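You operate a simulated robot arm through the tools that you are given. There is no shell and no other tool. Be economical: measure what you need, move in short steps, check, and stop when the job is done.

Carry out the task below with a simulated robot arm. There is one attempt and no reset: what you move stays moved.

Task
Count the chart cassettes on the top of the steel table with the heat block, then put as many of the small strainers from the top of the steel table with the heat block on top of the closed carton there.

It is judged by the outcome, as a careful person would: the job done as asked, and still so three seconds after it is handed in. It fails if anything else is knocked over, pushed out of place, dropped, spilled or broken.

Robot
A 7-joint arm with a two-finger parallel gripper, fixed in place. Base frame: the origin is at the foot of the arm, x ahead of it, y to its left, z up; the work surface is at about z = 0. Readings come in mm, degrees, newtons and seconds.
With the tool pointing down near the work surface it reaches from about 220 to 580 mm from the base axis. Its first joint turns from -66.0 to 66.0 degrees. Payload 2.5 kg.
The TCP is the grasp point between the finger pads, 23 mm short of the fingertips. In the tool frame z runs along the fingers and y along their closing line. Largest opening 94 mm; finger width 38, thickness 10; the body of the gripper, 54 by 96 mm, starts 39 mm behind the TCP.
Orientation is that of the tool frame in the base frame, as [roll, pitch, yaw] about the fixed x, y, z axes, in that order (R = Rz(yaw) Ry(pitch) Rx(roll)). With the fingers straight down and closing along the base's y, the tool's x points along the base's -x, its y along +y and its z along -z.

Tools
- The arm moves only by the tool servo_tool. Its argument "increments" is a list that holds one entry, the list of rows, each a list of 7 numbers: the shift along the tool's x, y, z in mm, then the turn, a rotation vector about the tool's x, y, z in rad, then the opening, from 0 (shut) to 1 (fully open). In form: [[[dx, dy, dz, wx, wy, wz, grip], ...]]. A call has 1 to 12 rows; each row shifts and turns the commanded pose from where the row before left it, along the tool's axes as they then stand. A row lasts 0.2 s, in which the tool goes at most 50 mm and 8.6 degrees; a call with a longer step from one row to the next is refused whole, and so is a gripper value outside its range. A pose out of reach is approached as far as the arm can. The call stops where the force on the tool passes 40 N (or 10 N more than at its start, if that is more) or the arm is blocked; 0.2 s more then pass. The fingers move at their own pace (about 108 mm/s each) and stop on an object; they squeeze with about 39 N. The grip force told is the motor's: it shows also when the fingers shut on nothing. Time passes only in rows, and 0.2 s behind the last, so rows that do not move let the fingers close. It gives the time, the measured TCP pose, the force on the tool (base axes), the opening and the grip force at its end, in the units of the frame above (readings bear some noise), and new pictures: "views" is both (left out), scene, wrist or none.
- Cameras (640 x 400 px; columns grow to the right, rows downward): "scene" is fixed at [104.6, -404.5, 536.4]; the picture's right is [0.91, -0.42, 0.00], its down [-0.28, -0.60, -0.75] and it looks along [0.32, 0.69, -0.66] (base axes); focal length 340 px, centre (320, 200). "wrist" rides on the gripper at [-39, 0, -44] in the tool frame; the picture's right is [0.00, -1.00, 0.00], its down [0.97, 0.00, -0.24] and it looks along [0.24, 0.00, 0.97] (tool axes); focal length 218 px, centre (320, 200).
- pixel_to_xyz(camera, pixels): there is no depth. For up to 12 entries [column, row, z] of the newest picture of that camera ("zoom" is the newest enlarged one), the place [x, y] in the base frame at which the ray of that pixel passes the height z, good to about 2 mm. No time passes.
- enlarge(camera, box): a new picture of the part [left, top, right, bottom] of that camera's present view, enlarged. No time passes.
- close_job(): hands the job in; it is judged then, once.

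Keep the steps short. Do not move on a guess: measure, check each grasp and each placing, and mend mistakes. In all there are 60 turns and 120 pictures (those below and enlarged ones count). Leave the gripper open and the arm clear of the work at the hand-in unless told otherwise, and finish with a single line.

The tools are called by a JSON object that holds its "api" and its "payload". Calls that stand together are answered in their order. servo_tool: Moves the arm, as the interface text tells. Its arguments: {"type":"object","properties":{"increments":{"type":"array","items":{"type":"array","items":{"type":"array","items":{"type":"number"}}}},"views":{"type":"string","enum":["both","scene","wrist","none"]}},"required":["increments"]} The other tools are called the same way: pixel_to_xyz (camera, pixels) gives the place at which the rays of pixels pass given heights; enlarge (camera, box) takes an enlarged picture of a part of a camera's view; close_job () hands the job in.

At the start:

```text
time: 0.0
ee_pos: [447.9, -33.4, 285.1]
tool_rot: [180.0, 0.0, 180.0]
contact_force: [-1.0, 0.3, 0.0]
width: 93.8
grasp_force: 0.1
```

scene: 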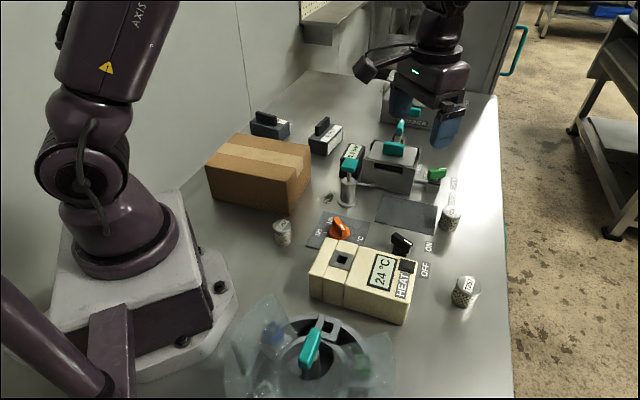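
wrist: 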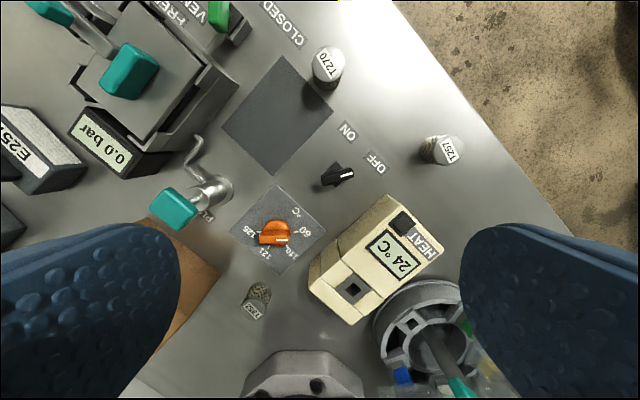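

I see labelled dark boxes (possible cassettes) near (270,125), (325,135) and (400,110), and small mesh cylinders near (283,232), (450,218) and (465,290). I'll enlarge these areas to identify and count them.

{"api": "enlarge", "payload": {"camera": "scene", "box": [230, 70, 470, 220]}}

{"api": "enlarge", "payload": {"camera": "scene", "box": [220, 200, 500, 375]}}

{"api": "enlarge", "payload": {"camera": "wrist", "box": [0, 0, 320, 200]}}

```text
2.67 times, centred on (350, 145) of scene
```

zoom: 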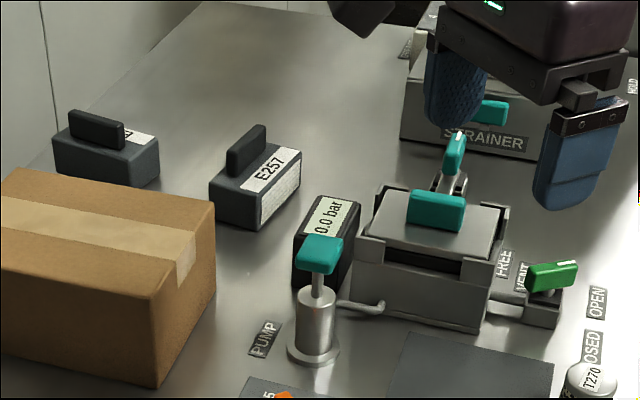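

```text
2.29 times, centred on (360, 288) of scene
```

zoom: 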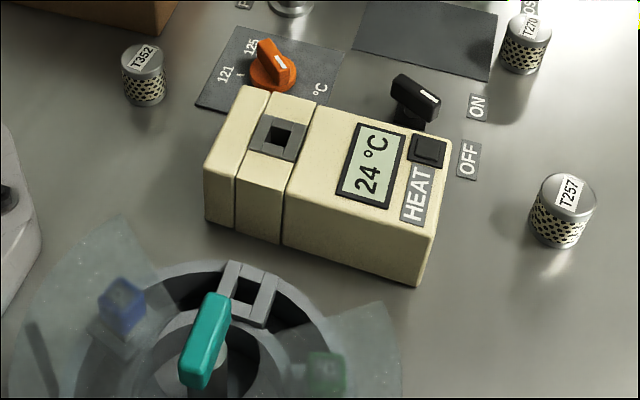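

```text
2.00 times, centred on (160, 100) of wrist
```

zoom: 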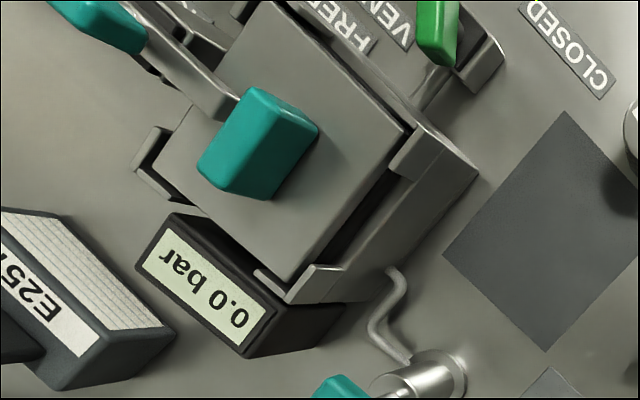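

I see two cassettes so far (E257, and one behind it left). The strainers are T352, T270 and T257. The space behind the carton and behind the STRAINER box is hidden, so I'll measure key points and then raise the arm to look there.

{"api": "pixel_to_xyz", "payload": {"camera": "scene", "pixels": [[283, 245, 0], [450, 229, 0], [464, 305, 0], [207, 165, 90], [236, 134, 90], [311, 148, 90], [290, 185, 90], [282, 211, 0], [310, 180, 0], [212, 202, 0], [270, 135, 0], [325, 152, 0]]}}

{"api": "servo_tool", "payload": {"increments": [[[10, 30, -30, 0, 0, 0, 1], [10, 30, -30, 0, 0, 0, 1], [10, 30, -20, 0, 0, 0, 1], [10, 30, -20, 0, 0, 0, 1], [10, 30, 0, 0, 0, 0, 1], [10, 30, 0, 0, 0, 0, 1]]]}}

```text
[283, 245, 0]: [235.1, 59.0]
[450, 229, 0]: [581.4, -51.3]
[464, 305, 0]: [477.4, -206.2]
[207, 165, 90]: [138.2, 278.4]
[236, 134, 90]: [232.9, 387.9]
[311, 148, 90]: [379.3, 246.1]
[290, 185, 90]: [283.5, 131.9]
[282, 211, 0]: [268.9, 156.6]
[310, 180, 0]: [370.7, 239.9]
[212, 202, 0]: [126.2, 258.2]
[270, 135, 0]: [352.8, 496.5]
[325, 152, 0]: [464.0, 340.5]
```

```text
time: 1.4
ee_pos: [388.8, 147.7, 386.9]
tool_rot: [179.9, 0.0, 180.0]
contact_force: [0.8, -0.5, 0.3]
width: 93.8
grasp_force: 0.1
```

scene: 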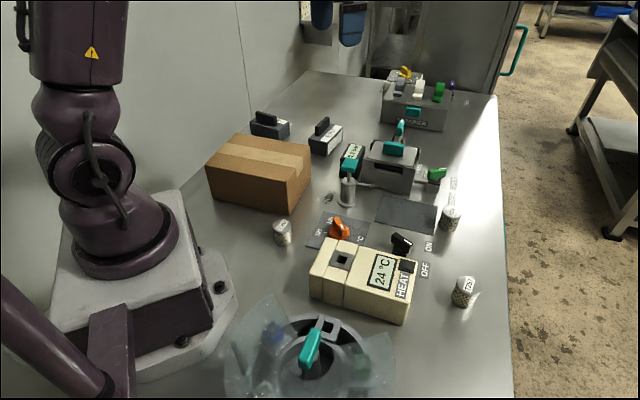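
wrist: 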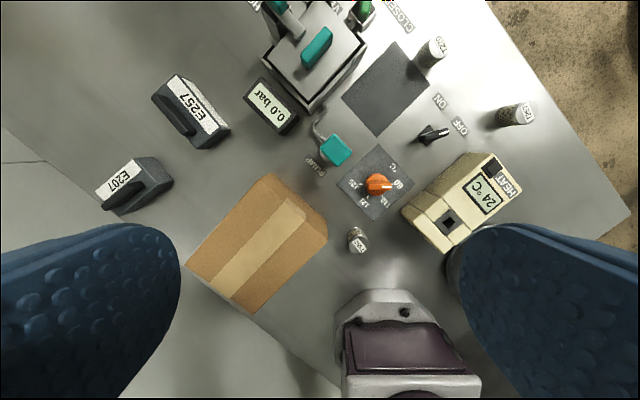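

The carton hides nothing. Next I'll check the far end of the table, around the STRAINER box at (415,105), and the wrist view of the left side.

{"api": "enlarge", "payload": {"camera": "scene", "box": [340, 50, 500, 150]}}

{"api": "enlarge", "payload": {"camera": "scene", "box": [200, 290, 440, 400]}}

{"api": "enlarge", "payload": {"camera": "wrist", "box": [0, 0, 400, 250]}}

```text
4.00 times, centred on (420, 100) of scene
```

zoom: 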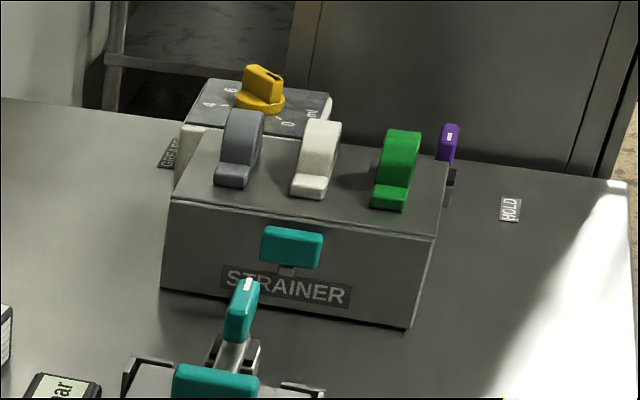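

```text
2.67 times, centred on (320, 345) of scene
```

zoom: 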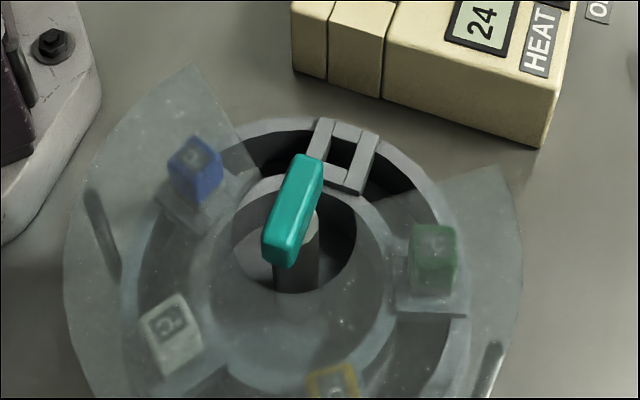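

```text
1.60 times, centred on (200, 125) of wrist
```

zoom: 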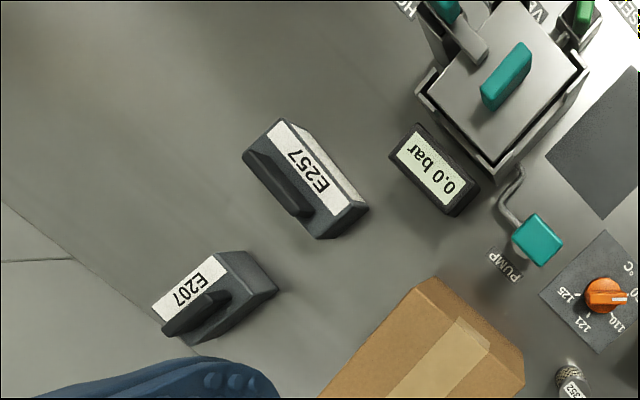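

E257 and E207 are confirmed. The space behind the STRAINER box is still hidden, so I'll tilt the wrist camera up towards the far end.

{"api": "servo_tool", "payload": {"increments": [[[0, 0, -15, 0, 0, -0.13, 1], [0, 0, -15, 0, 0, -0.13, 1], [0, 0, -15, 0, 0, -0.13, 1], [0, 0, -15, 0, 0, -0.13, 1], [0, 0, 0, 0, -0.14, 0, 1], [0, 0, 0, 0, -0.14, 0, 1], [0, 0, 0, 0, -0.14, 0, 1], [0, 0, 0, 0, -0.14, 0, 1], [0, 0, 0, 0, -0.14, 0, 1]]], "views": "wrist"}}

```text
time: 3.4
ee_pos: [388.5, 147.5, 445.4]
tool_rot: [180.0, 40.3, -150.2]
contact_force: [0.0, -0.4, 0.6]
width: 93.8
grasp_force: 0.0
```

wrist: 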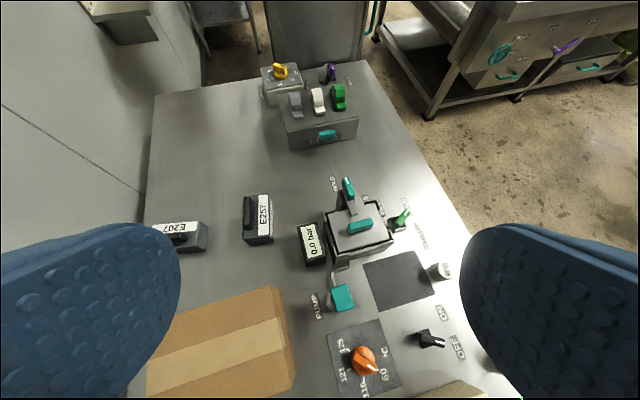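

{"api": "enlarge", "payload": {"camera": "wrist", "box": [140, 50, 400, 212]}}

```text
2.46 times, centred on (270, 131) of wrist
```

zoom: 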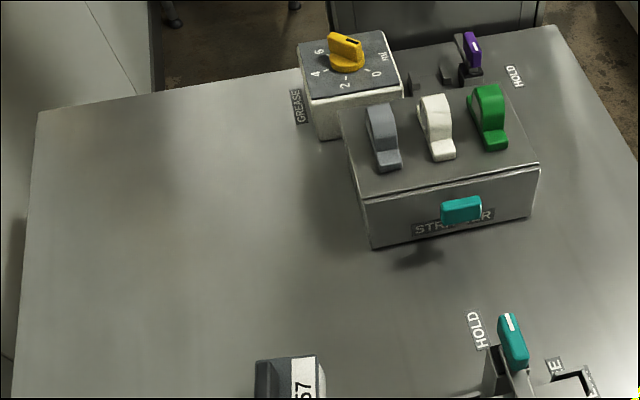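

Nothing is behind the STRAINER box except a grease unit and a lever. Now I'll check the near end of the table: level the tool again, turn right and look towards −y.

{"api": "servo_tool", "payload": {"increments": [[[0, 0, 0, 0, 0.14, 0, 1], [0, 0, 0, 0, 0.14, 0, 1], [0, 0, 0, 0, 0.14, 0, 1], [0, 0, 0, 0, 0.14, 0, 1], [0, 0, 0, 0, 0.14, 0, 1], [0, 0, 0, 0, 0, 0.13, 1], [0, 0, 0, 0, 0, 0.13, 1], [0, 0, 0, 0, 0, 0.13, 1], [0, 0, 0, 0, 0, 0.13, 1]]], "views": "none"}}

{"api": "servo_tool", "payload": {"increments": [[[0, -35, 0, 0, 0, 0, 1], [0, -35, 0, 0, 0, 0, 1], [0, -35, 0, 0, 0, 0, 1], [0, -35, 0, 0, 0, 0, 1], [0, -35, 0, 0, 0, 0.14, 1], [0, -15, 0, 0, 0, 0.14, 1], [0, 0, 0, 0, 0, 0.14, 1], [0, 0, 0, 0, 0, 0.14, 1], [0, 0, 0, 0, 0, 0.14, 1], [0, 0, 0, 0, 0, 0.14, 1], [0, 0, 0, 0, 0, 0.14, 1], [0, 0, 0, 0, 0, 0.14, 1]]], "views": "wrist"}}

```text
time: 5.4
ee_pos: [388.2, 146.0, 445.8]
tool_rot: [-180.0, 0.0, 179.9]
contact_force: [0.4, 0.4, 0.2]
width: 94.3
grasp_force: 0.0
```

```text
time: 8.0
ee_pos: [385.6, -41.8, 445.2]
tool_rot: [180.0, 0.0, 115.7]
contact_force: [-0.5, 0.6, 0.3]
width: 94.2
grasp_force: 0.0
```

wrist: 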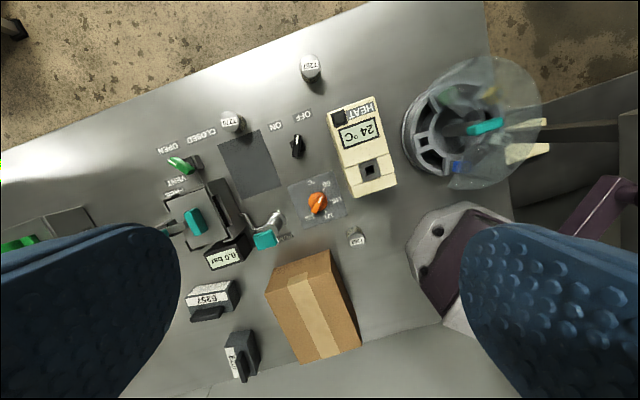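

The table ends just past the carousel and holds no further cassettes, so the count is 2. I need to move 2 strainers. T352 and T257 are within reach, while T270 is at the limit. I'll enlarge for exact edges of the carton and the strainers.

{"api": "enlarge", "payload": {"camera": "wrist", "box": [390, 40, 570, 200]}}

{"api": "enlarge", "payload": {"camera": "scene", "box": [190, 120, 350, 260]}}

```text
2.50 times, centred on (480, 120) of wrist
```

zoom: 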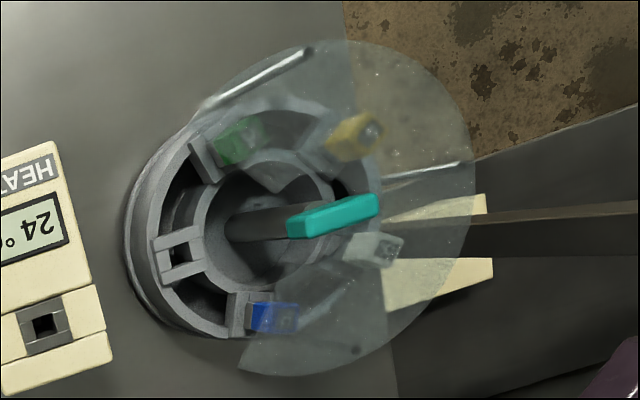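

```text
2.86 times, centred on (270, 190) of scene
```

zoom: 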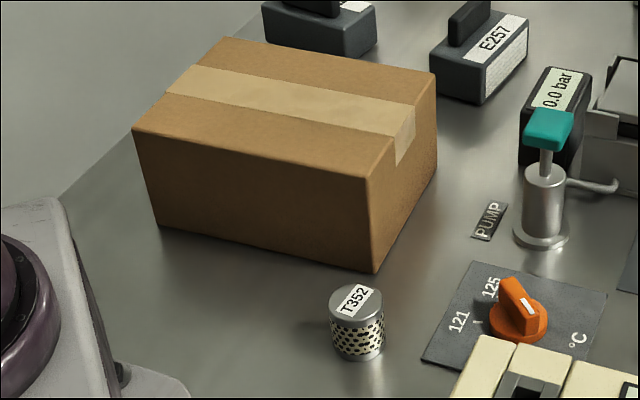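

I'll measure the carton corners at several heights and the top and bottom of T352.

{"api": "pixel_to_xyz", "payload": {"camera": "zoom", "pixels": [[374, 272, 0], [369, 178, 80], [369, 178, 100], [157, 226, 0], [134, 130, 80], [134, 130, 100], [437, 168, 0], [435, 72, 80], [435, 72, 100], [228, 38, 90], [356, 299, 30], [360, 347, 0]]}}

{"api": "pixel_to_xyz", "payload": {"camera": "wrist", "pixels": [[266, 291, 90], [328, 251, 90], [360, 347, 90], [302, 364, 90], [357, 236, 30], [311, 66, 35], [231, 120, 35]]}}

```text
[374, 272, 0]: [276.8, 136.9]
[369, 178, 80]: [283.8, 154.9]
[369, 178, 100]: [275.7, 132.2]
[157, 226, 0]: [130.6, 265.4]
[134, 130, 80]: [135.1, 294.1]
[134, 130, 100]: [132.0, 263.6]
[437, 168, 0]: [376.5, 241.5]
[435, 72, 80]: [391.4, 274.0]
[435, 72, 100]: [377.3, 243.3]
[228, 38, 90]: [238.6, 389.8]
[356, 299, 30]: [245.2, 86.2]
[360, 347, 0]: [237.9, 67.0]
```

```text
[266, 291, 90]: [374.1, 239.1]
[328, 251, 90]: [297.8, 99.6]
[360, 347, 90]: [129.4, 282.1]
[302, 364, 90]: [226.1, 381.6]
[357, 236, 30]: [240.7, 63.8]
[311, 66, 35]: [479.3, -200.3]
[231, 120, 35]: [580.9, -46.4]
```

The carton is about 99 mm tall, with top corners near (276,135), (131,264), (377,242) and (233,372). T352 is near (240,66). I'll move to hover above it.

{"api": "servo_tool", "payload": {"increments": [[[20, -10.5, 30, 0, 0, 0, 1], [20, -10.5, 30, 0, 0, 0, 1], [20, -10.5, 30, 0, 0, 0, 1], [20, -10.5, 30, 0, 0, 0, 1], [20, -10.5, 30, 0, 0, 0, 0.6], [20, -10.5, 30, 0, 0, 0, 0.6], [20, -10.5, 30, 0, 0, 0, 0.6], [20, -10.5, 30, 0, 0, 0, 0.6]]]}}

```text
time: 9.8
ee_pos: [240.9, 64.3, 205.9]
tool_rot: [180.0, -0.1, 115.8]
contact_force: [-1.0, 0.4, 0.3]
width: 56.5
grasp_force: 0.0
```

scene: 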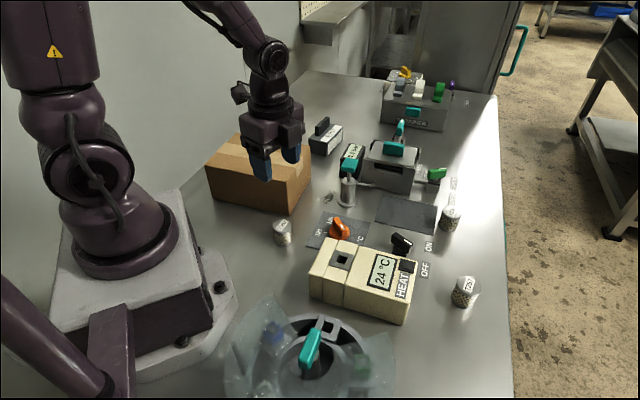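
wrist: 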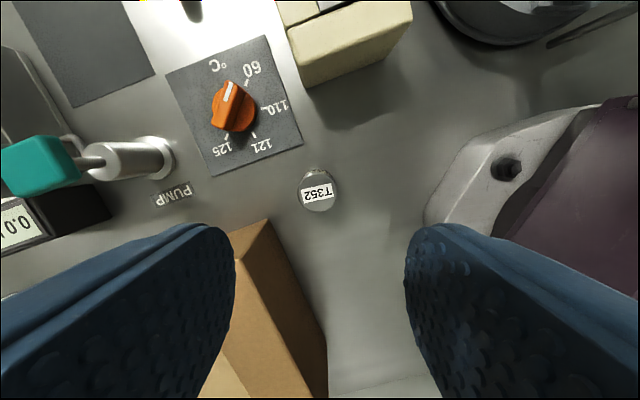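

T352's lid is centred at about (319,191) in the wrist view and about (282,224) in the scene view. I'll measure both to fix its position and height.

{"api": "enlarge", "payload": {"camera": "scene", "box": [258, 210, 308, 255]}}

{"api": "pixel_to_xyz", "payload": {"camera": "wrist", "pixels": [[319, 191, 30], [319, 191, 40], [300, 191, 35], [338, 191, 35]]}}

```text
8.89 times, centred on (283, 232) of scene
```

zoom: 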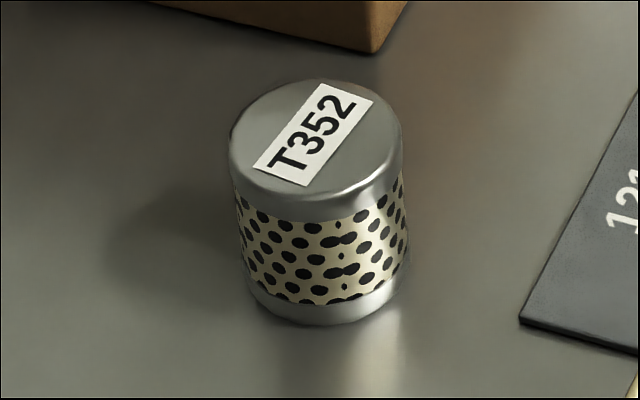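

```text
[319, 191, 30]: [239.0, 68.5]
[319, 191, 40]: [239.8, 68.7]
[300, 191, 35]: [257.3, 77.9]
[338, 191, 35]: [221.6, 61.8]
```

{"api": "pixel_to_xyz", "payload": {"camera": "zoom", "pixels": [[316, 136, 30], [316, 136, 40], [316, 136, 50], [326, 275, 0]]}}

```text
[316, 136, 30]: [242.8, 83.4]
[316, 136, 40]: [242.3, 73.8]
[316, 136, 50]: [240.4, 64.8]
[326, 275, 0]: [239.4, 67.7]
```

T352 is at (239.8, 68.3), about 38 mm in diameter and 46 mm tall. I'll open to about 70 mm and descend to TCP z ≈ 30.

{"api": "servo_tool", "payload": {"increments": [[[4.1, 0.7, 30, 0, 0, 0, 0.75], [0, 0, 35, 0, 0, 0, 0.75], [0, 0, 35, 0, 0, 0, 0.75], [0, 0, 30, 0, 0, 0, 0.75], [0, 0, 25, 0, 0, 0, 0.75], [0, 0, 21, 0, 0, 0, 0.75], [0, 0, 0, 0, 0, 0, 0.75]]]}}

```text
time: 11.4
ee_pos: [237.4, 69.2, 30.9]
tool_rot: [180.0, 0.0, 115.9]
contact_force: [0.2, -0.4, 0.0]
width: 70.5
grasp_force: 0.0
```

scene: 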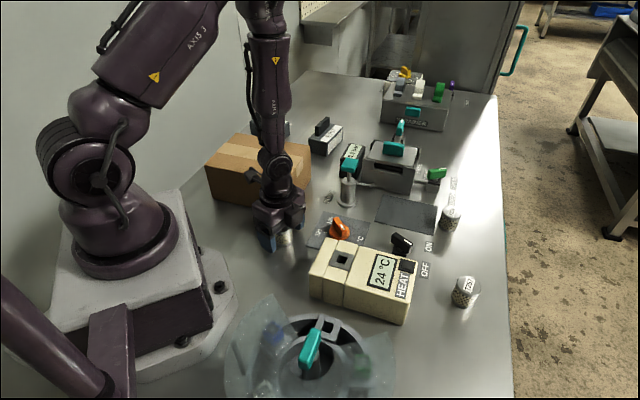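
wrist: 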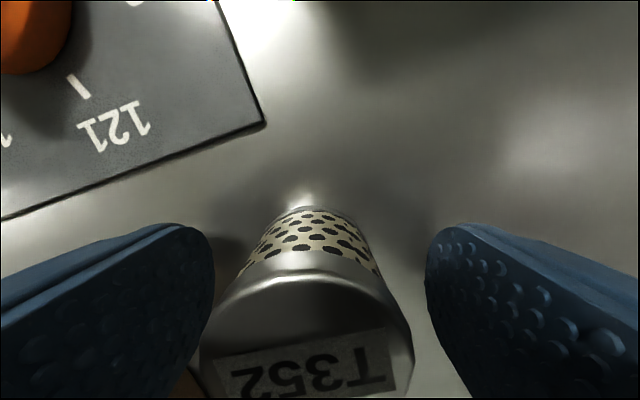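

The strainer is between the pads, about 2 mm off-centre towards +tool y. I'll correct that and close.

{"api": "servo_tool", "payload": {"increments": [[[0, 2, 0, 0, 0, 0, 0.75], [0, 0, 0, 0, 0, 0, 0.35], [0, 0, 0, 0, 0, 0, 0.3], [0, 0, 0, 0, 0, 0, 0.3], [0, 0, 0, 0, 0, 0, 0.3]]], "views": "none"}}

```text
time: 12.6
ee_pos: [239.5, 71.5, 31.3]
tool_rot: [180.0, 0.0, 115.8]
contact_force: [0.3, 0.9, 1.8]
width: 38.1
grasp_force: 39.0
```

The grip is firm (38.1 mm, 39 N). I'll lift 150 mm, then travel to above the left half of the carton top at (220, 283).

{"api": "servo_tool", "payload": {"increments": [[[0, 0, -30, 0, 0, 0, 0.3], [0, 0, -30, 0, 0, 0, 0.3], [0, 0, -30, 0, 0, 0, 0.3], [0, 0, -30, 0, 0, 0, 0.3], [0, 0, -30, 0, 0, 0, 0.3]]], "views": "scene"}}

{"api": "servo_tool", "payload": {"increments": [[[28.4, 10.6, 0, 0, 0, 0, 0.3], [28.4, 10.6, 0, 0, 0, 0, 0.3], [28.4, 10.6, 0, 0, 0, 0, 0.3], [28.4, 10.6, 0, 0, 0, 0, 0.3], [28.4, 10.6, 0, 0, 0, 0, 0.3], [28.4, 10.6, 0, 0, 0, 0, 0.3], [28.4, 10.6, 0, 0, 0, 0, 0.3], [0, 0, 0, 0, 0, 0, 0.3]]]}}

```text
time: 13.8
ee_pos: [240.2, 70.6, 180.8]
tool_rot: [180.0, -0.1, 115.8]
contact_force: [0.2, -0.1, 0.0]
width: 28.3
grasp_force: 0.0
```

scene: 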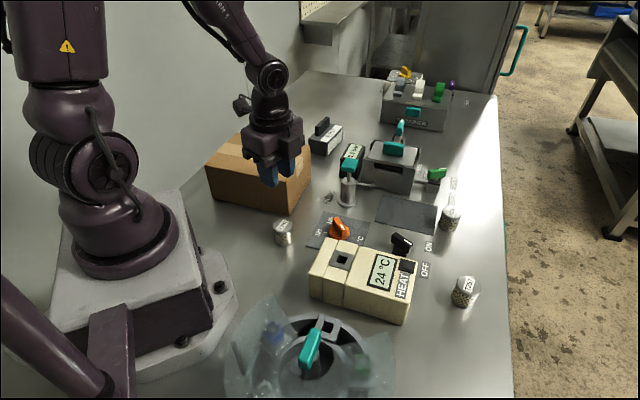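

```text
time: 15.6
ee_pos: [225.6, 279.2, 177.7]
tool_rot: [-180.0, 0.1, 115.8]
contact_force: [-0.5, 0.3, 0.4]
width: 28.1
grasp_force: 0.0
```

scene: 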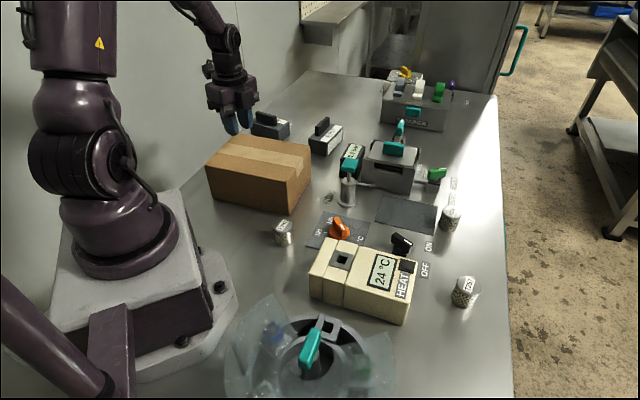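
wrist: 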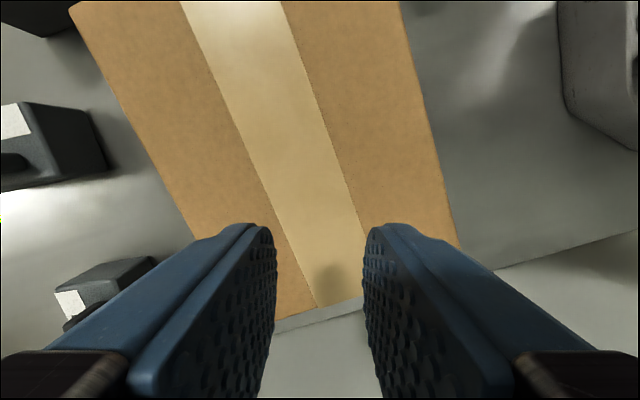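

The fingers slipped off: the width went to 28 mm, and the strainer is still standing near (283,232). I'll go back over it and look more closely before trying again.

{"api": "servo_tool", "payload": {"increments": [[[-28.4, -10.6, 0, 0, 0, 0, 0.3], [-28.4, -10.6, 0, 0, 0, 0, 0.5], [-28.4, -10.6, 0, 0, 0, 0, 0.75], [-28.4, -10.6, 0, 0, 0, 0, 0.75], [-28.4, -10.6, 0, 0, 0, 0, 0.75], [-28.4, -10.6, 0, 0, 0, 0, 0.75], [-28.4, -10.6, 0, 0, 0, 0, 0.75], [0, 0, 0, 0, 0, 0, 0.75]]], "views": "wrist"}}

{"api": "enlarge", "payload": {"camera": "scene", "box": [258, 210, 308, 255]}}

```text
time: 17.4
ee_pos: [243.8, 65.0, 180.9]
tool_rot: [180.0, 0.0, 115.9]
contact_force: [-0.1, -0.4, -0.6]
width: 70.6
grasp_force: 0.0
```

wrist: 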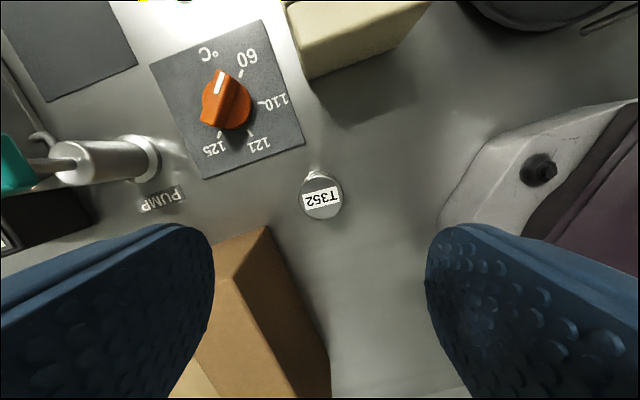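

```text
8.89 times, centred on (283, 232) of scene
```

zoom: 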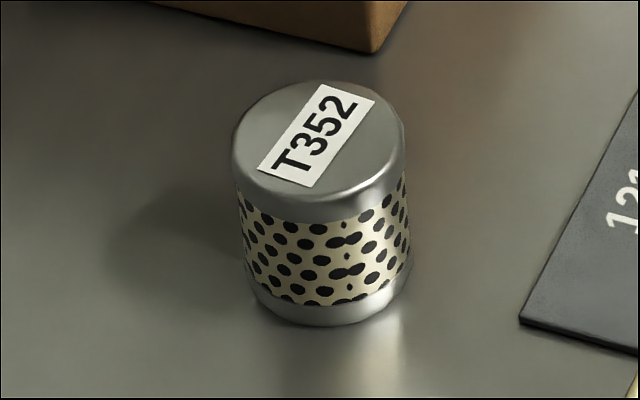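

The strainer is upright and has hardly moved. I'll measure its centre again from here.

{"api": "pixel_to_xyz", "payload": {"camera": "wrist", "pixels": [[321, 197, 46], [300, 197, 46], [343, 197, 46]]}}

{"api": "pixel_to_xyz", "payload": {"camera": "zoom", "pixels": [[319, 137, 46], [329, 275, 0]]}}

```text
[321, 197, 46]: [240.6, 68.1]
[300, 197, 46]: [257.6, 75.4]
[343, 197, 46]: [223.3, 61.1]
```

```text
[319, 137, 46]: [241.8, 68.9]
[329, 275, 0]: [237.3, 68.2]
```

The centre is (240.5, 68.4). I'll descend a little lower (z ≈ 27), close with a full-shut command, wait, then lift very slowly and check.

{"api": "servo_tool", "payload": {"increments": [[[4.5, -1.5, 25, 0, 0, 0, 0.75], [0, 0, 35, 0, 0, 0, 0.75], [0, 0, 35, 0, 0, 0, 0.75], [0, 0, 30, 0, 0, 0, 0.75], [0, 0, 20, 0, 0, 0, 0.75], [0, 0, 9, 0, 0, 0, 0.75], [0, 0, 0, 0, 0, 0, 0.75], [0, 0, 0, 0, 0, 0, 0], [0, 0, 0, 0, 0, 0, 0], [0, 0, 0, 0, 0, 0, 0], [0, 0, 0, 0, 0, 0, 0]]], "views": "wrist"}}

{"api": "servo_tool", "payload": {"increments": [[[0, 0, -1, 0, 0, 0, 0], [0, 0, -2, 0, 0, 0, 0], [0, 0, -2, 0, 0, 0, 0], [0, 0, -3, 0, 0, 0, 0]]], "views": "wrist"}}

```text
time: 19.8
ee_pos: [237.6, 74.0, 27.7]
tool_rot: [179.9, 0.0, 115.8]
contact_force: [0.2, -0.1, -0.1]
width: 38.1
grasp_force: 39.5
```

wrist: 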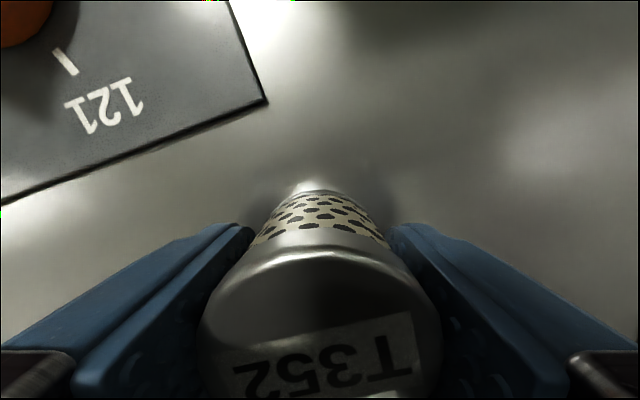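

```text
time: 20.8
ee_pos: [237.7, 73.1, 34.4]
tool_rot: [180.0, 0.0, 115.8]
contact_force: [0.3, 1.0, -0.8]
width: 38.0
grasp_force: 39.6
```

wrist: 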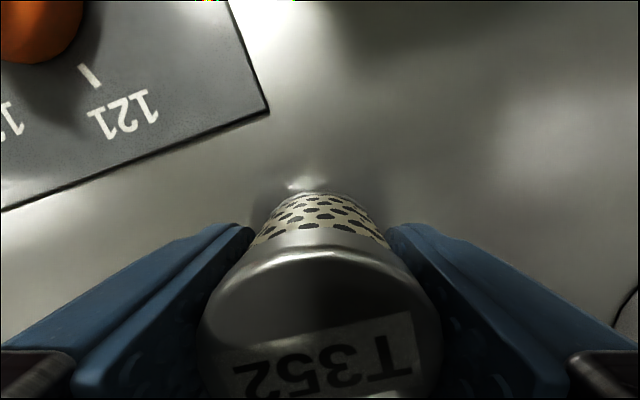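

It is held (38 mm, 39.6 N) and rising with the gripper. I'll keep lifting gently.

{"api": "servo_tool", "payload": {"increments": [[[0, 0, -6, 0, 0, 0, 0], [0, 0, -9, 0, 0, 0, 0], [0, 0, -12, 0, 0, 0, 0], [0, 0, -14, 0, 0, 0, 0], [0, 0, -15, 0, 0, 0, 0], [0, 0, -15, 0, 0, 0, 0], [0, 0, -15, 0, 0, 0, 0], [0, 0, -15, 0, 0, 0, 0], [0, 0, -14, 0, 0, 0, 0], [0, 0, -12, 0, 0, 0, 0], [0, 0, -9, 0, 0, 0, 0], [0, 0, -5, 0, 0, 0, 0]]]}}

```text
time: 23.4
ee_pos: [237.9, 75.0, 175.0]
tool_rot: [180.0, 0.0, 115.8]
contact_force: [1.1, -0.3, -1.0]
width: 37.9
grasp_force: 38.6
```

scene: 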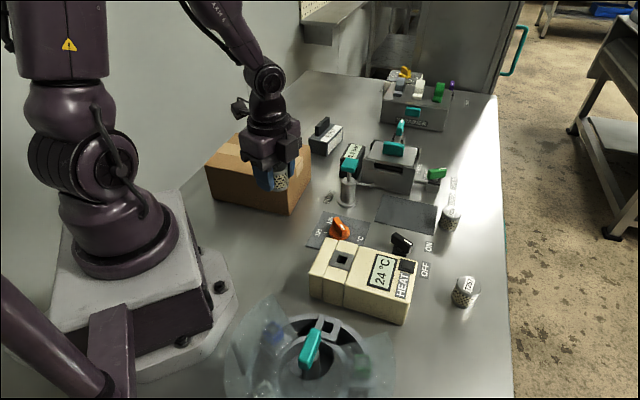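
wrist: 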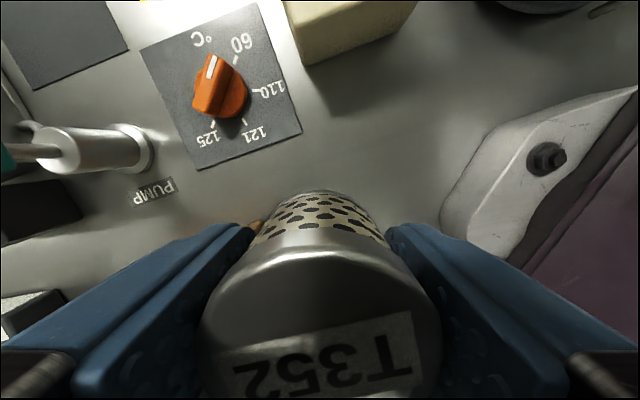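

T352 is held securely with its bottom near z 147, clear of the carton. I'll travel smoothly to above (220, 283).

{"api": "servo_tool", "payload": {"increments": [[[7.5, 2.8, 0, 0, 0, 0, 0], [15, 5.7, 0, 0, 0, 0, 0], [18.7, 7.1, 0, 0, 0, 0, 0], [18.7, 7.1, 0, 0, 0, 0, 0], [18.7, 7.1, 0, 0, 0, 0, 0], [18.7, 7.1, 0, 0, 0, 0, 0], [18.7, 7.1, 0, 0, 0, 0, 0], [18.7, 7.1, 0, 0, 0, 0, 0], [18.7, 7.1, 0, 0, 0, 0, 0], [18.7, 7.1, 0, 0, 0, 0, 0], [15, 5.7, 0, 0, 0, 0, 0], [7.5, 2.8, 0, 0, 0, 0, 0]]]}}

```text
time: 26.0
ee_pos: [220.0, 279.6, 173.0]
tool_rot: [180.0, 0.1, 115.9]
contact_force: [-0.5, 0.3, -0.9]
width: 38.1
grasp_force: 39.1
```

scene: 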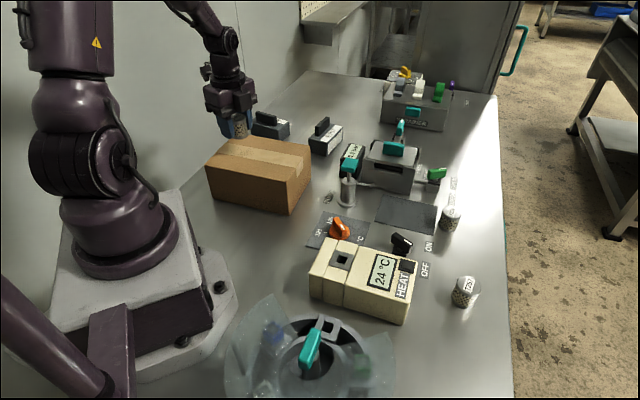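
wrist: 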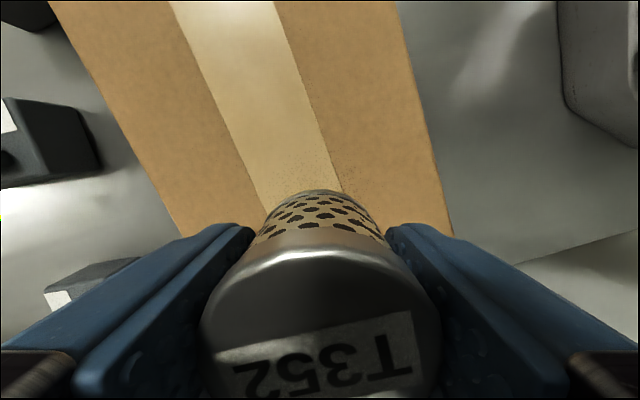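

I'm over the carton as planned. I'll lower 40 mm, then creep down to contact, expected at TCP z ≈ 127.

{"api": "servo_tool", "payload": {"increments": [[[0, 0, 6, 0, 0, 0, 0], [0, 0, 10, 0, 0, 0, 0], [0, 0, 10, 0, 0, 0, 0], [0, 0, 8, 0, 0, 0, 0], [0, 0, 5, 0, 0, 0, 0], [0, 0, 2, 0, 0, 0, 0], [0, 0, 1, 0, 0, 0, 0], [0, 0, 0, 0, 0, 0, 0]]], "views": "scene"}}

{"api": "enlarge", "payload": {"camera": "scene", "box": [190, 90, 320, 180]}}

```text
time: 27.8
ee_pos: [221.0, 279.8, 132.2]
tool_rot: [-179.9, 0.0, 115.8]
contact_force: [-1.2, -0.1, 0.0]
width: 38.1
grasp_force: 38.6
```

scene: 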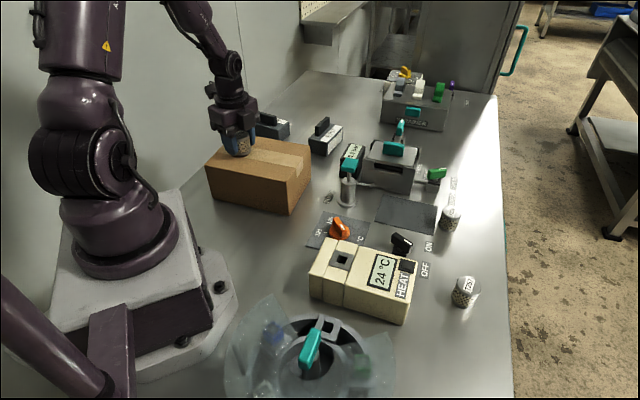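

```text
4.44 times, centred on (255, 135) of scene
```

zoom: 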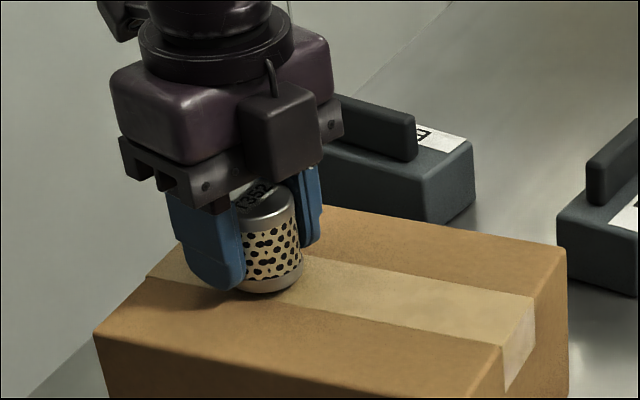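

Good position, just above the tape. I'll creep down in 1 mm steps.

{"api": "servo_tool", "payload": {"increments": [[[0, 0, 1, 0, 0, 0, 0], [0, 0, 1, 0, 0, 0, 0], [0, 0, 1, 0, 0, 0, 0], [0, 0, 1, 0, 0, 0, 0], [0, 0, 0, 0, 0, 0, 0]]], "views": "none"}}

```text
time: 29.0
ee_pos: [219.1, 280.2, 129.1]
tool_rot: [-180.0, 0.0, 115.8]
contact_force: [0.6, 0.4, -0.1]
width: 38.1
grasp_force: 38.8
```

{"api": "servo_tool", "payload": {"increments": [[[0, 0, 0.7, 0, 0, 0, 0], [0, 0, 0.7, 0, 0, 0, 0], [0, 0, 0, 0, 0, 0, 0]]], "views": "none"}}

{"api": "servo_tool", "payload": {"increments": [[[0, 0, 0.7, 0, 0, 0, 0], [0, 0, 0.7, 0, 0, 0, 0], [0, 0, 0, 0, 0, 0, 0]]], "views": "none"}}

{"api": "enlarge", "payload": {"camera": "scene", "box": [205, 115, 275, 165]}}

```text
time: 29.8
ee_pos: [219.7, 279.3, 127.6]
tool_rot: [179.9, 0.0, 115.8]
contact_force: [0.0, 0.1, -1.5]
width: 38.0
grasp_force: 39.4
```

```text
time: 30.6
ee_pos: [219.5, 280.7, 125.3]
tool_rot: [180.0, 0.0, 115.9]
contact_force: [-8.4, -6.6, 26.1]
width: 38.1
grasp_force: 39.4
```

```text
8.00 times, centred on (240, 140) of scene
```

zoom: 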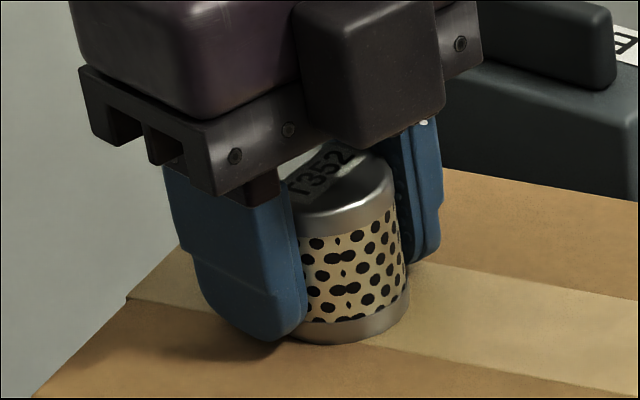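

Contact reads 26 N, so it is resting on the carton. I'll ease up slightly, open gently, and rise straight up.

{"api": "servo_tool", "payload": {"increments": [[[0, 0, -0.8, 0, 0, 0, 0], [0, 0, 0, 0, 0, 0, 0.4], [0, 0, 0, 0, 0, 0, 0.5], [0, 0, 0, 0, 0, 0, 0.65], [0, 0, 0, 0, 0, 0, 0.65], [0, 0, -10, 0, 0, 0, 0.65], [0, 0, -25, 0, 0, 0, 0.65], [0, 0, -30, 0, 0, 0, 0.65], [0, 0, -30, 0, 0, 0, 0.65], [0, 0, -20, 0, 0, 0, 0.65]]]}}

```text
time: 32.8
ee_pos: [218.6, 282.9, 241.6]
tool_rot: [-179.9, -0.1, 115.8]
contact_force: [0.0, -0.3, 0.7]
width: 60.8
grasp_force: 0.0
```

scene: 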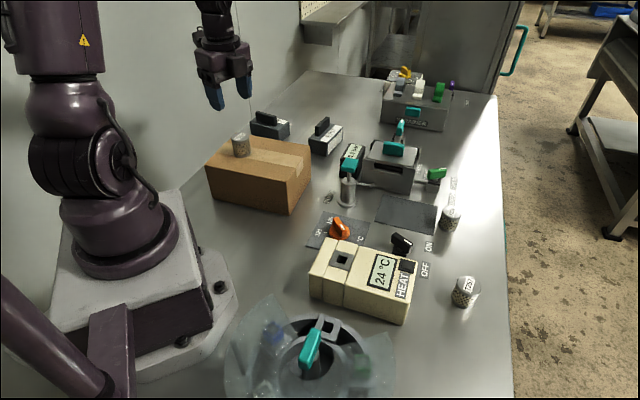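
wrist: 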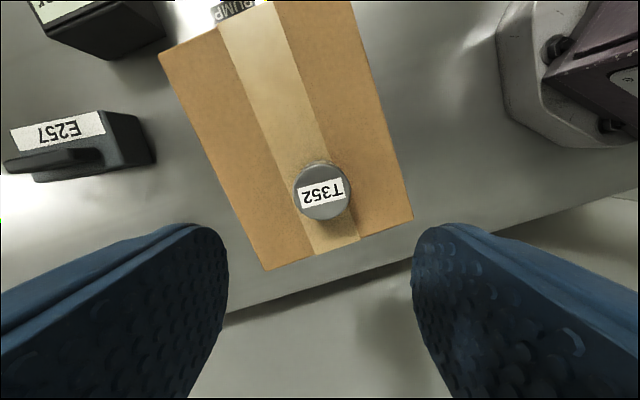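

T352 stands upright on the carton. Now I'll travel at height to above T257 near (478, −201).

{"api": "servo_tool", "payload": {"increments": [[[-39, 1.7, 0, 0, 0, 0, 0.75], [-39, 1.7, 0, 0, 0, 0, 0.75], [-39, 1.7, 0, 0, 0, 0, 0.75], [-39, 1.7, 0, 0, 0, 0, 0.75], [-39, 1.7, 0, 0, 0, 0, 0.75], [-39, 1.7, 0, 0, 0, 0, 0.75], [-39, 1.7, 0, 0, 0, 0, 0.75]]], "views": "none"}}

{"api": "servo_tool", "payload": {"increments": [[[-39, 1.7, 0, 0, 0, 0, 0.75], [-39, 1.7, 0, 0, 0, 0, 0.75], [-39, 1.7, 0, 0, 0, 0, 0.75], [-39, 1.7, 0, 0, 0, 0, 0.75], [-39, 1.7, 0, 0, 0, 0, 0.75], [-39, 1.7, 0, 0, 0, 0, 0.75], [-39, 1.7, 0, 0, 0, 0, 0.75], [0, 0, 0, 0, 0, 0, 0.75]]]}}

```text
time: 34.4
ee_pos: [348.2, 37.7, 240.1]
tool_rot: [180.0, 0.0, 115.9]
contact_force: [0.7, 0.0, 0.0]
width: 70.6
grasp_force: 0.1
```

```text
time: 36.2
ee_pos: [478.1, -202.9, 240.9]
tool_rot: [180.0, 0.0, 115.8]
contact_force: [-0.2, 0.6, -0.3]
width: 70.5
grasp_force: 0.0
```

scene: 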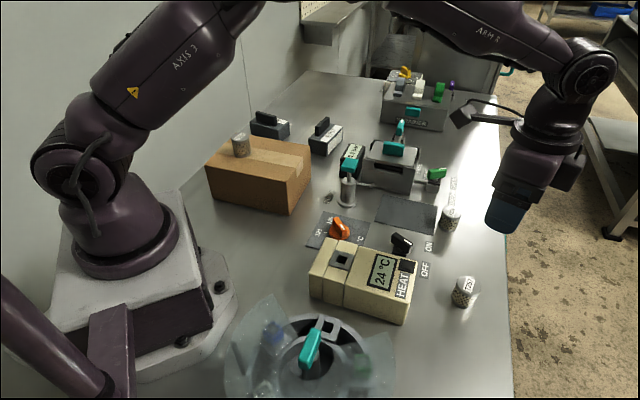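
wrist: 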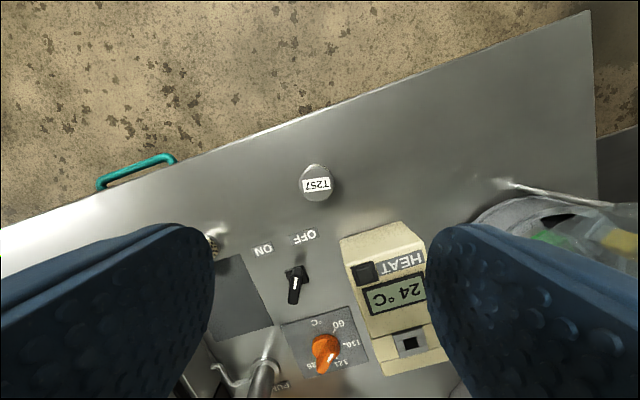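

I'll measure T257 in both views.

{"api": "enlarge", "payload": {"camera": "scene", "box": [440, 268, 490, 313]}}

{"api": "pixel_to_xyz", "payload": {"camera": "wrist", "pixels": [[317, 184, 46], [298, 184, 46], [334, 184, 46], [345, 235, 70]]}}

{"api": "enlarge", "payload": {"camera": "wrist", "box": [277, 150, 357, 220]}}

```text
8.89 times, centred on (465, 290) of scene
```

zoom: 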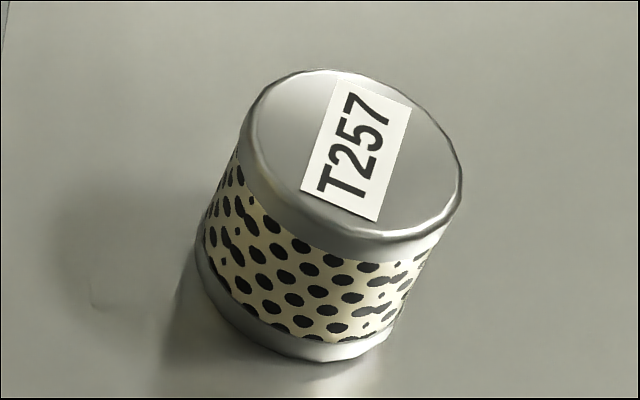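

```text
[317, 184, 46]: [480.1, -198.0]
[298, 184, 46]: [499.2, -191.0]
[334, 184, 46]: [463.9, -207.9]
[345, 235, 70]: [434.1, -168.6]
```

```text
5.71 times, centred on (317, 185) of wrist
```

zoom: 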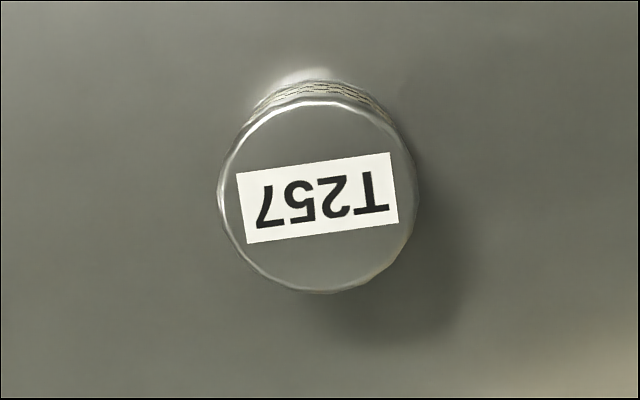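

T257's centre is about (480, −198). The heat block edge is about 46 mm away along tool x, which leaves room for the body (half-width 27). I'll descend to z ≈ 100 and check.

{"api": "servo_tool", "payload": {"increments": [[[3.6, 3.8, 30, 0, 0, 0, 0.75], [0, 0, 35, 0, 0, 0, 0.75], [0, 0, 35, 0, 0, 0, 0.75], [0, 0, 25, 0, 0, 0, 0.75], [0, 0, 15, 0, 0, 0, 0.75], [0, 0, 0, 0, 0, 0, 0.75]]]}}

```text
time: 37.6
ee_pos: [481.3, -195.5, 100.1]
tool_rot: [179.9, 0.0, 115.8]
contact_force: [0.2, -0.2, 0.4]
width: 70.3
grasp_force: 0.0
```

scene: 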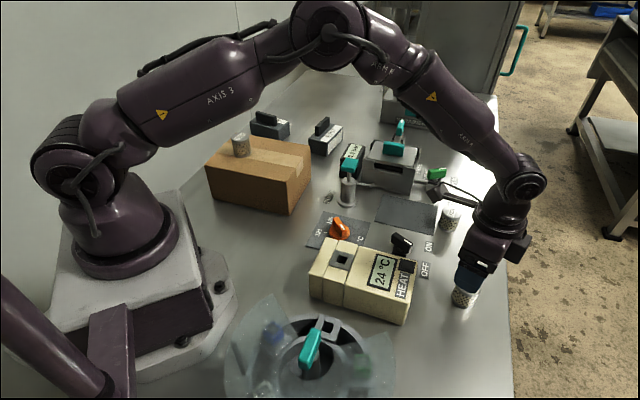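
wrist: 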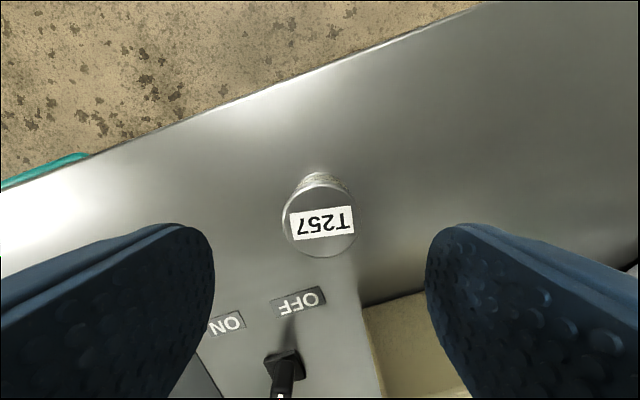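

{"api": "pixel_to_xyz", "payload": {"camera": "wrist", "pixels": [[320, 222, 46], [320, 230, 46]]}}

```text
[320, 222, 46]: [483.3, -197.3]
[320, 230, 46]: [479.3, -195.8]
```

I need a small −3.5 mm correction along tool x. Then I'll descend to z ≈ 28 and close fully.

{"api": "servo_tool", "payload": {"increments": [[[-3.5, 0, 15, 0, 0, 0, 0.75], [0, 0, 22, 0, 0, 0, 0.75], [0, 0, 20, 0, 0, 0, 0.75], [0, 0, 11, 0, 0, 0, 0.75], [0, 0, 4, 0, 0, 0, 0.75], [0, 0, 0, 0, 0, 0, 0.75]]]}}

```text
time: 39.0
ee_pos: [483.0, -200.5, 30.2]
tool_rot: [179.9, 0.0, 115.7]
contact_force: [0.1, -0.2, 0.1]
width: 70.7
grasp_force: 0.0
```

scene: 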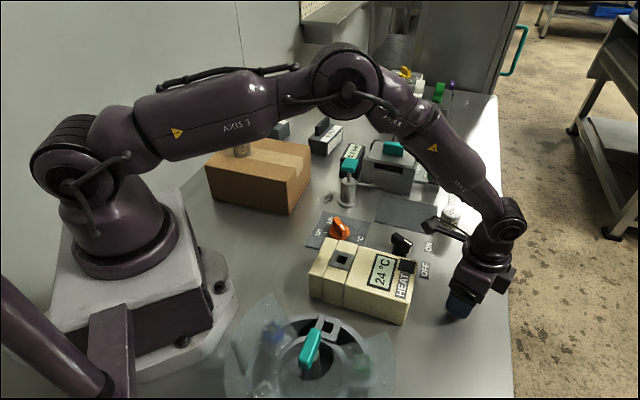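
wrist: 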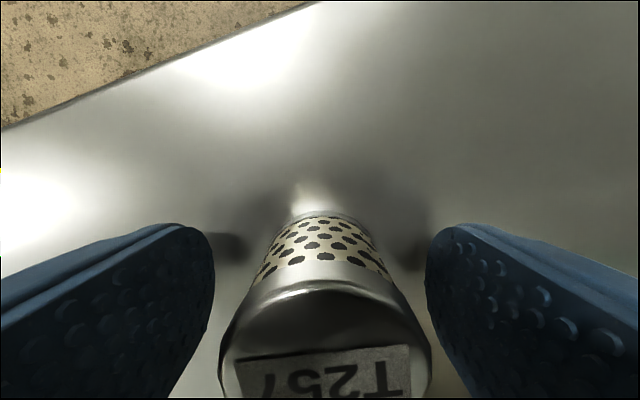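

It is nicely centred. I'll close fully, wait, and test a slow lift.

{"api": "servo_tool", "payload": {"increments": [[[0, 0, 2, 0, 0, 0, 0.75], [0, 0, 0, 0, 0, 0, 0.3], [0, 0, 0, 0, 0, 0, 0], [0, 0, 0, 0, 0, 0, 0], [0, 0, 0, 0, 0, 0, 0], [0, 0, 0, 0, 0, 0, 0]]], "views": "none"}}

{"api": "servo_tool", "payload": {"increments": [[[0, 0, -1, 0, 0, 0, 0], [0, 0, -2, 0, 0, 0, 0], [0, 0, -3, 0, 0, 0, 0], [0, 0, -5, 0, 0, 0, 0], [0, 0, -5, 0, 0, 0, 0]]]}}

```text
time: 40.4
ee_pos: [482.7, -198.8, 27.1]
tool_rot: [179.9, 0.0, 115.8]
contact_force: [-0.4, -0.6, 0.7]
width: 38.5
grasp_force: 38.9
```

```text
time: 41.6
ee_pos: [483.6, -199.6, 43.8]
tool_rot: [-179.9, 0.0, 115.7]
contact_force: [0.0, -0.1, -0.8]
width: 38.5
grasp_force: 39.1
```

scene: 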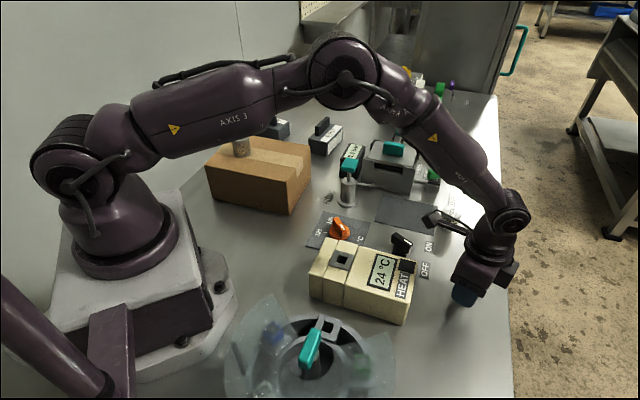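
wrist: 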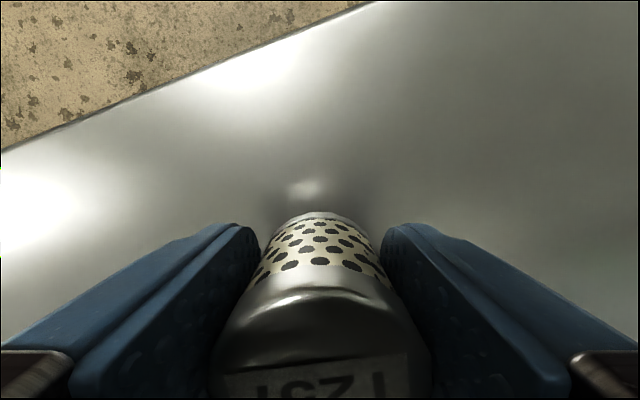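

It is held at 38.5 mm and 39 N. I'll lift smoothly to z ≈ 205.

{"api": "servo_tool", "payload": {"increments": [[[0, 0, -6, 0, 0, 0, 0], [0, 0, -10, 0, 0, 0, 0], [0, 0, -14, 0, 0, 0, 0], [0, 0, -17, 0, 0, 0, 0], [0, 0, -18, 0, 0, 0, 0], [0, 0, -18, 0, 0, 0, 0], [0, 0, -18, 0, 0, 0, 0], [0, 0, -18, 0, 0, 0, 0], [0, 0, -16, 0, 0, 0, 0], [0, 0, -13, 0, 0, 0, 0], [0, 0, -8, 0, 0, 0, 0], [0, 0, -4, 0, 0, 0, 0]]], "views": "wrist"}}

```text
time: 44.2
ee_pos: [480.5, -198.1, 205.2]
tool_rot: [-180.0, 0.0, 115.7]
contact_force: [-0.2, 0.8, -0.9]
width: 38.5
grasp_force: 39.1
```

wrist: 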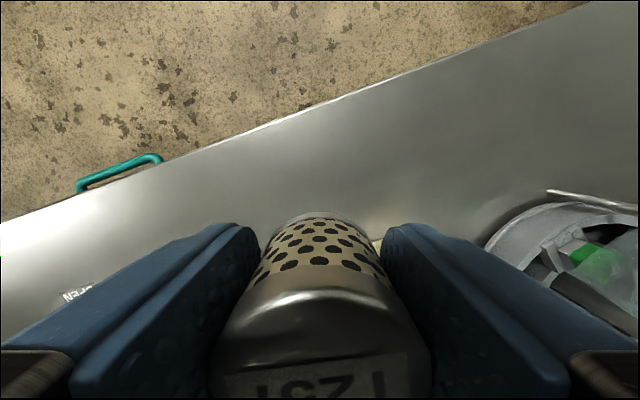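

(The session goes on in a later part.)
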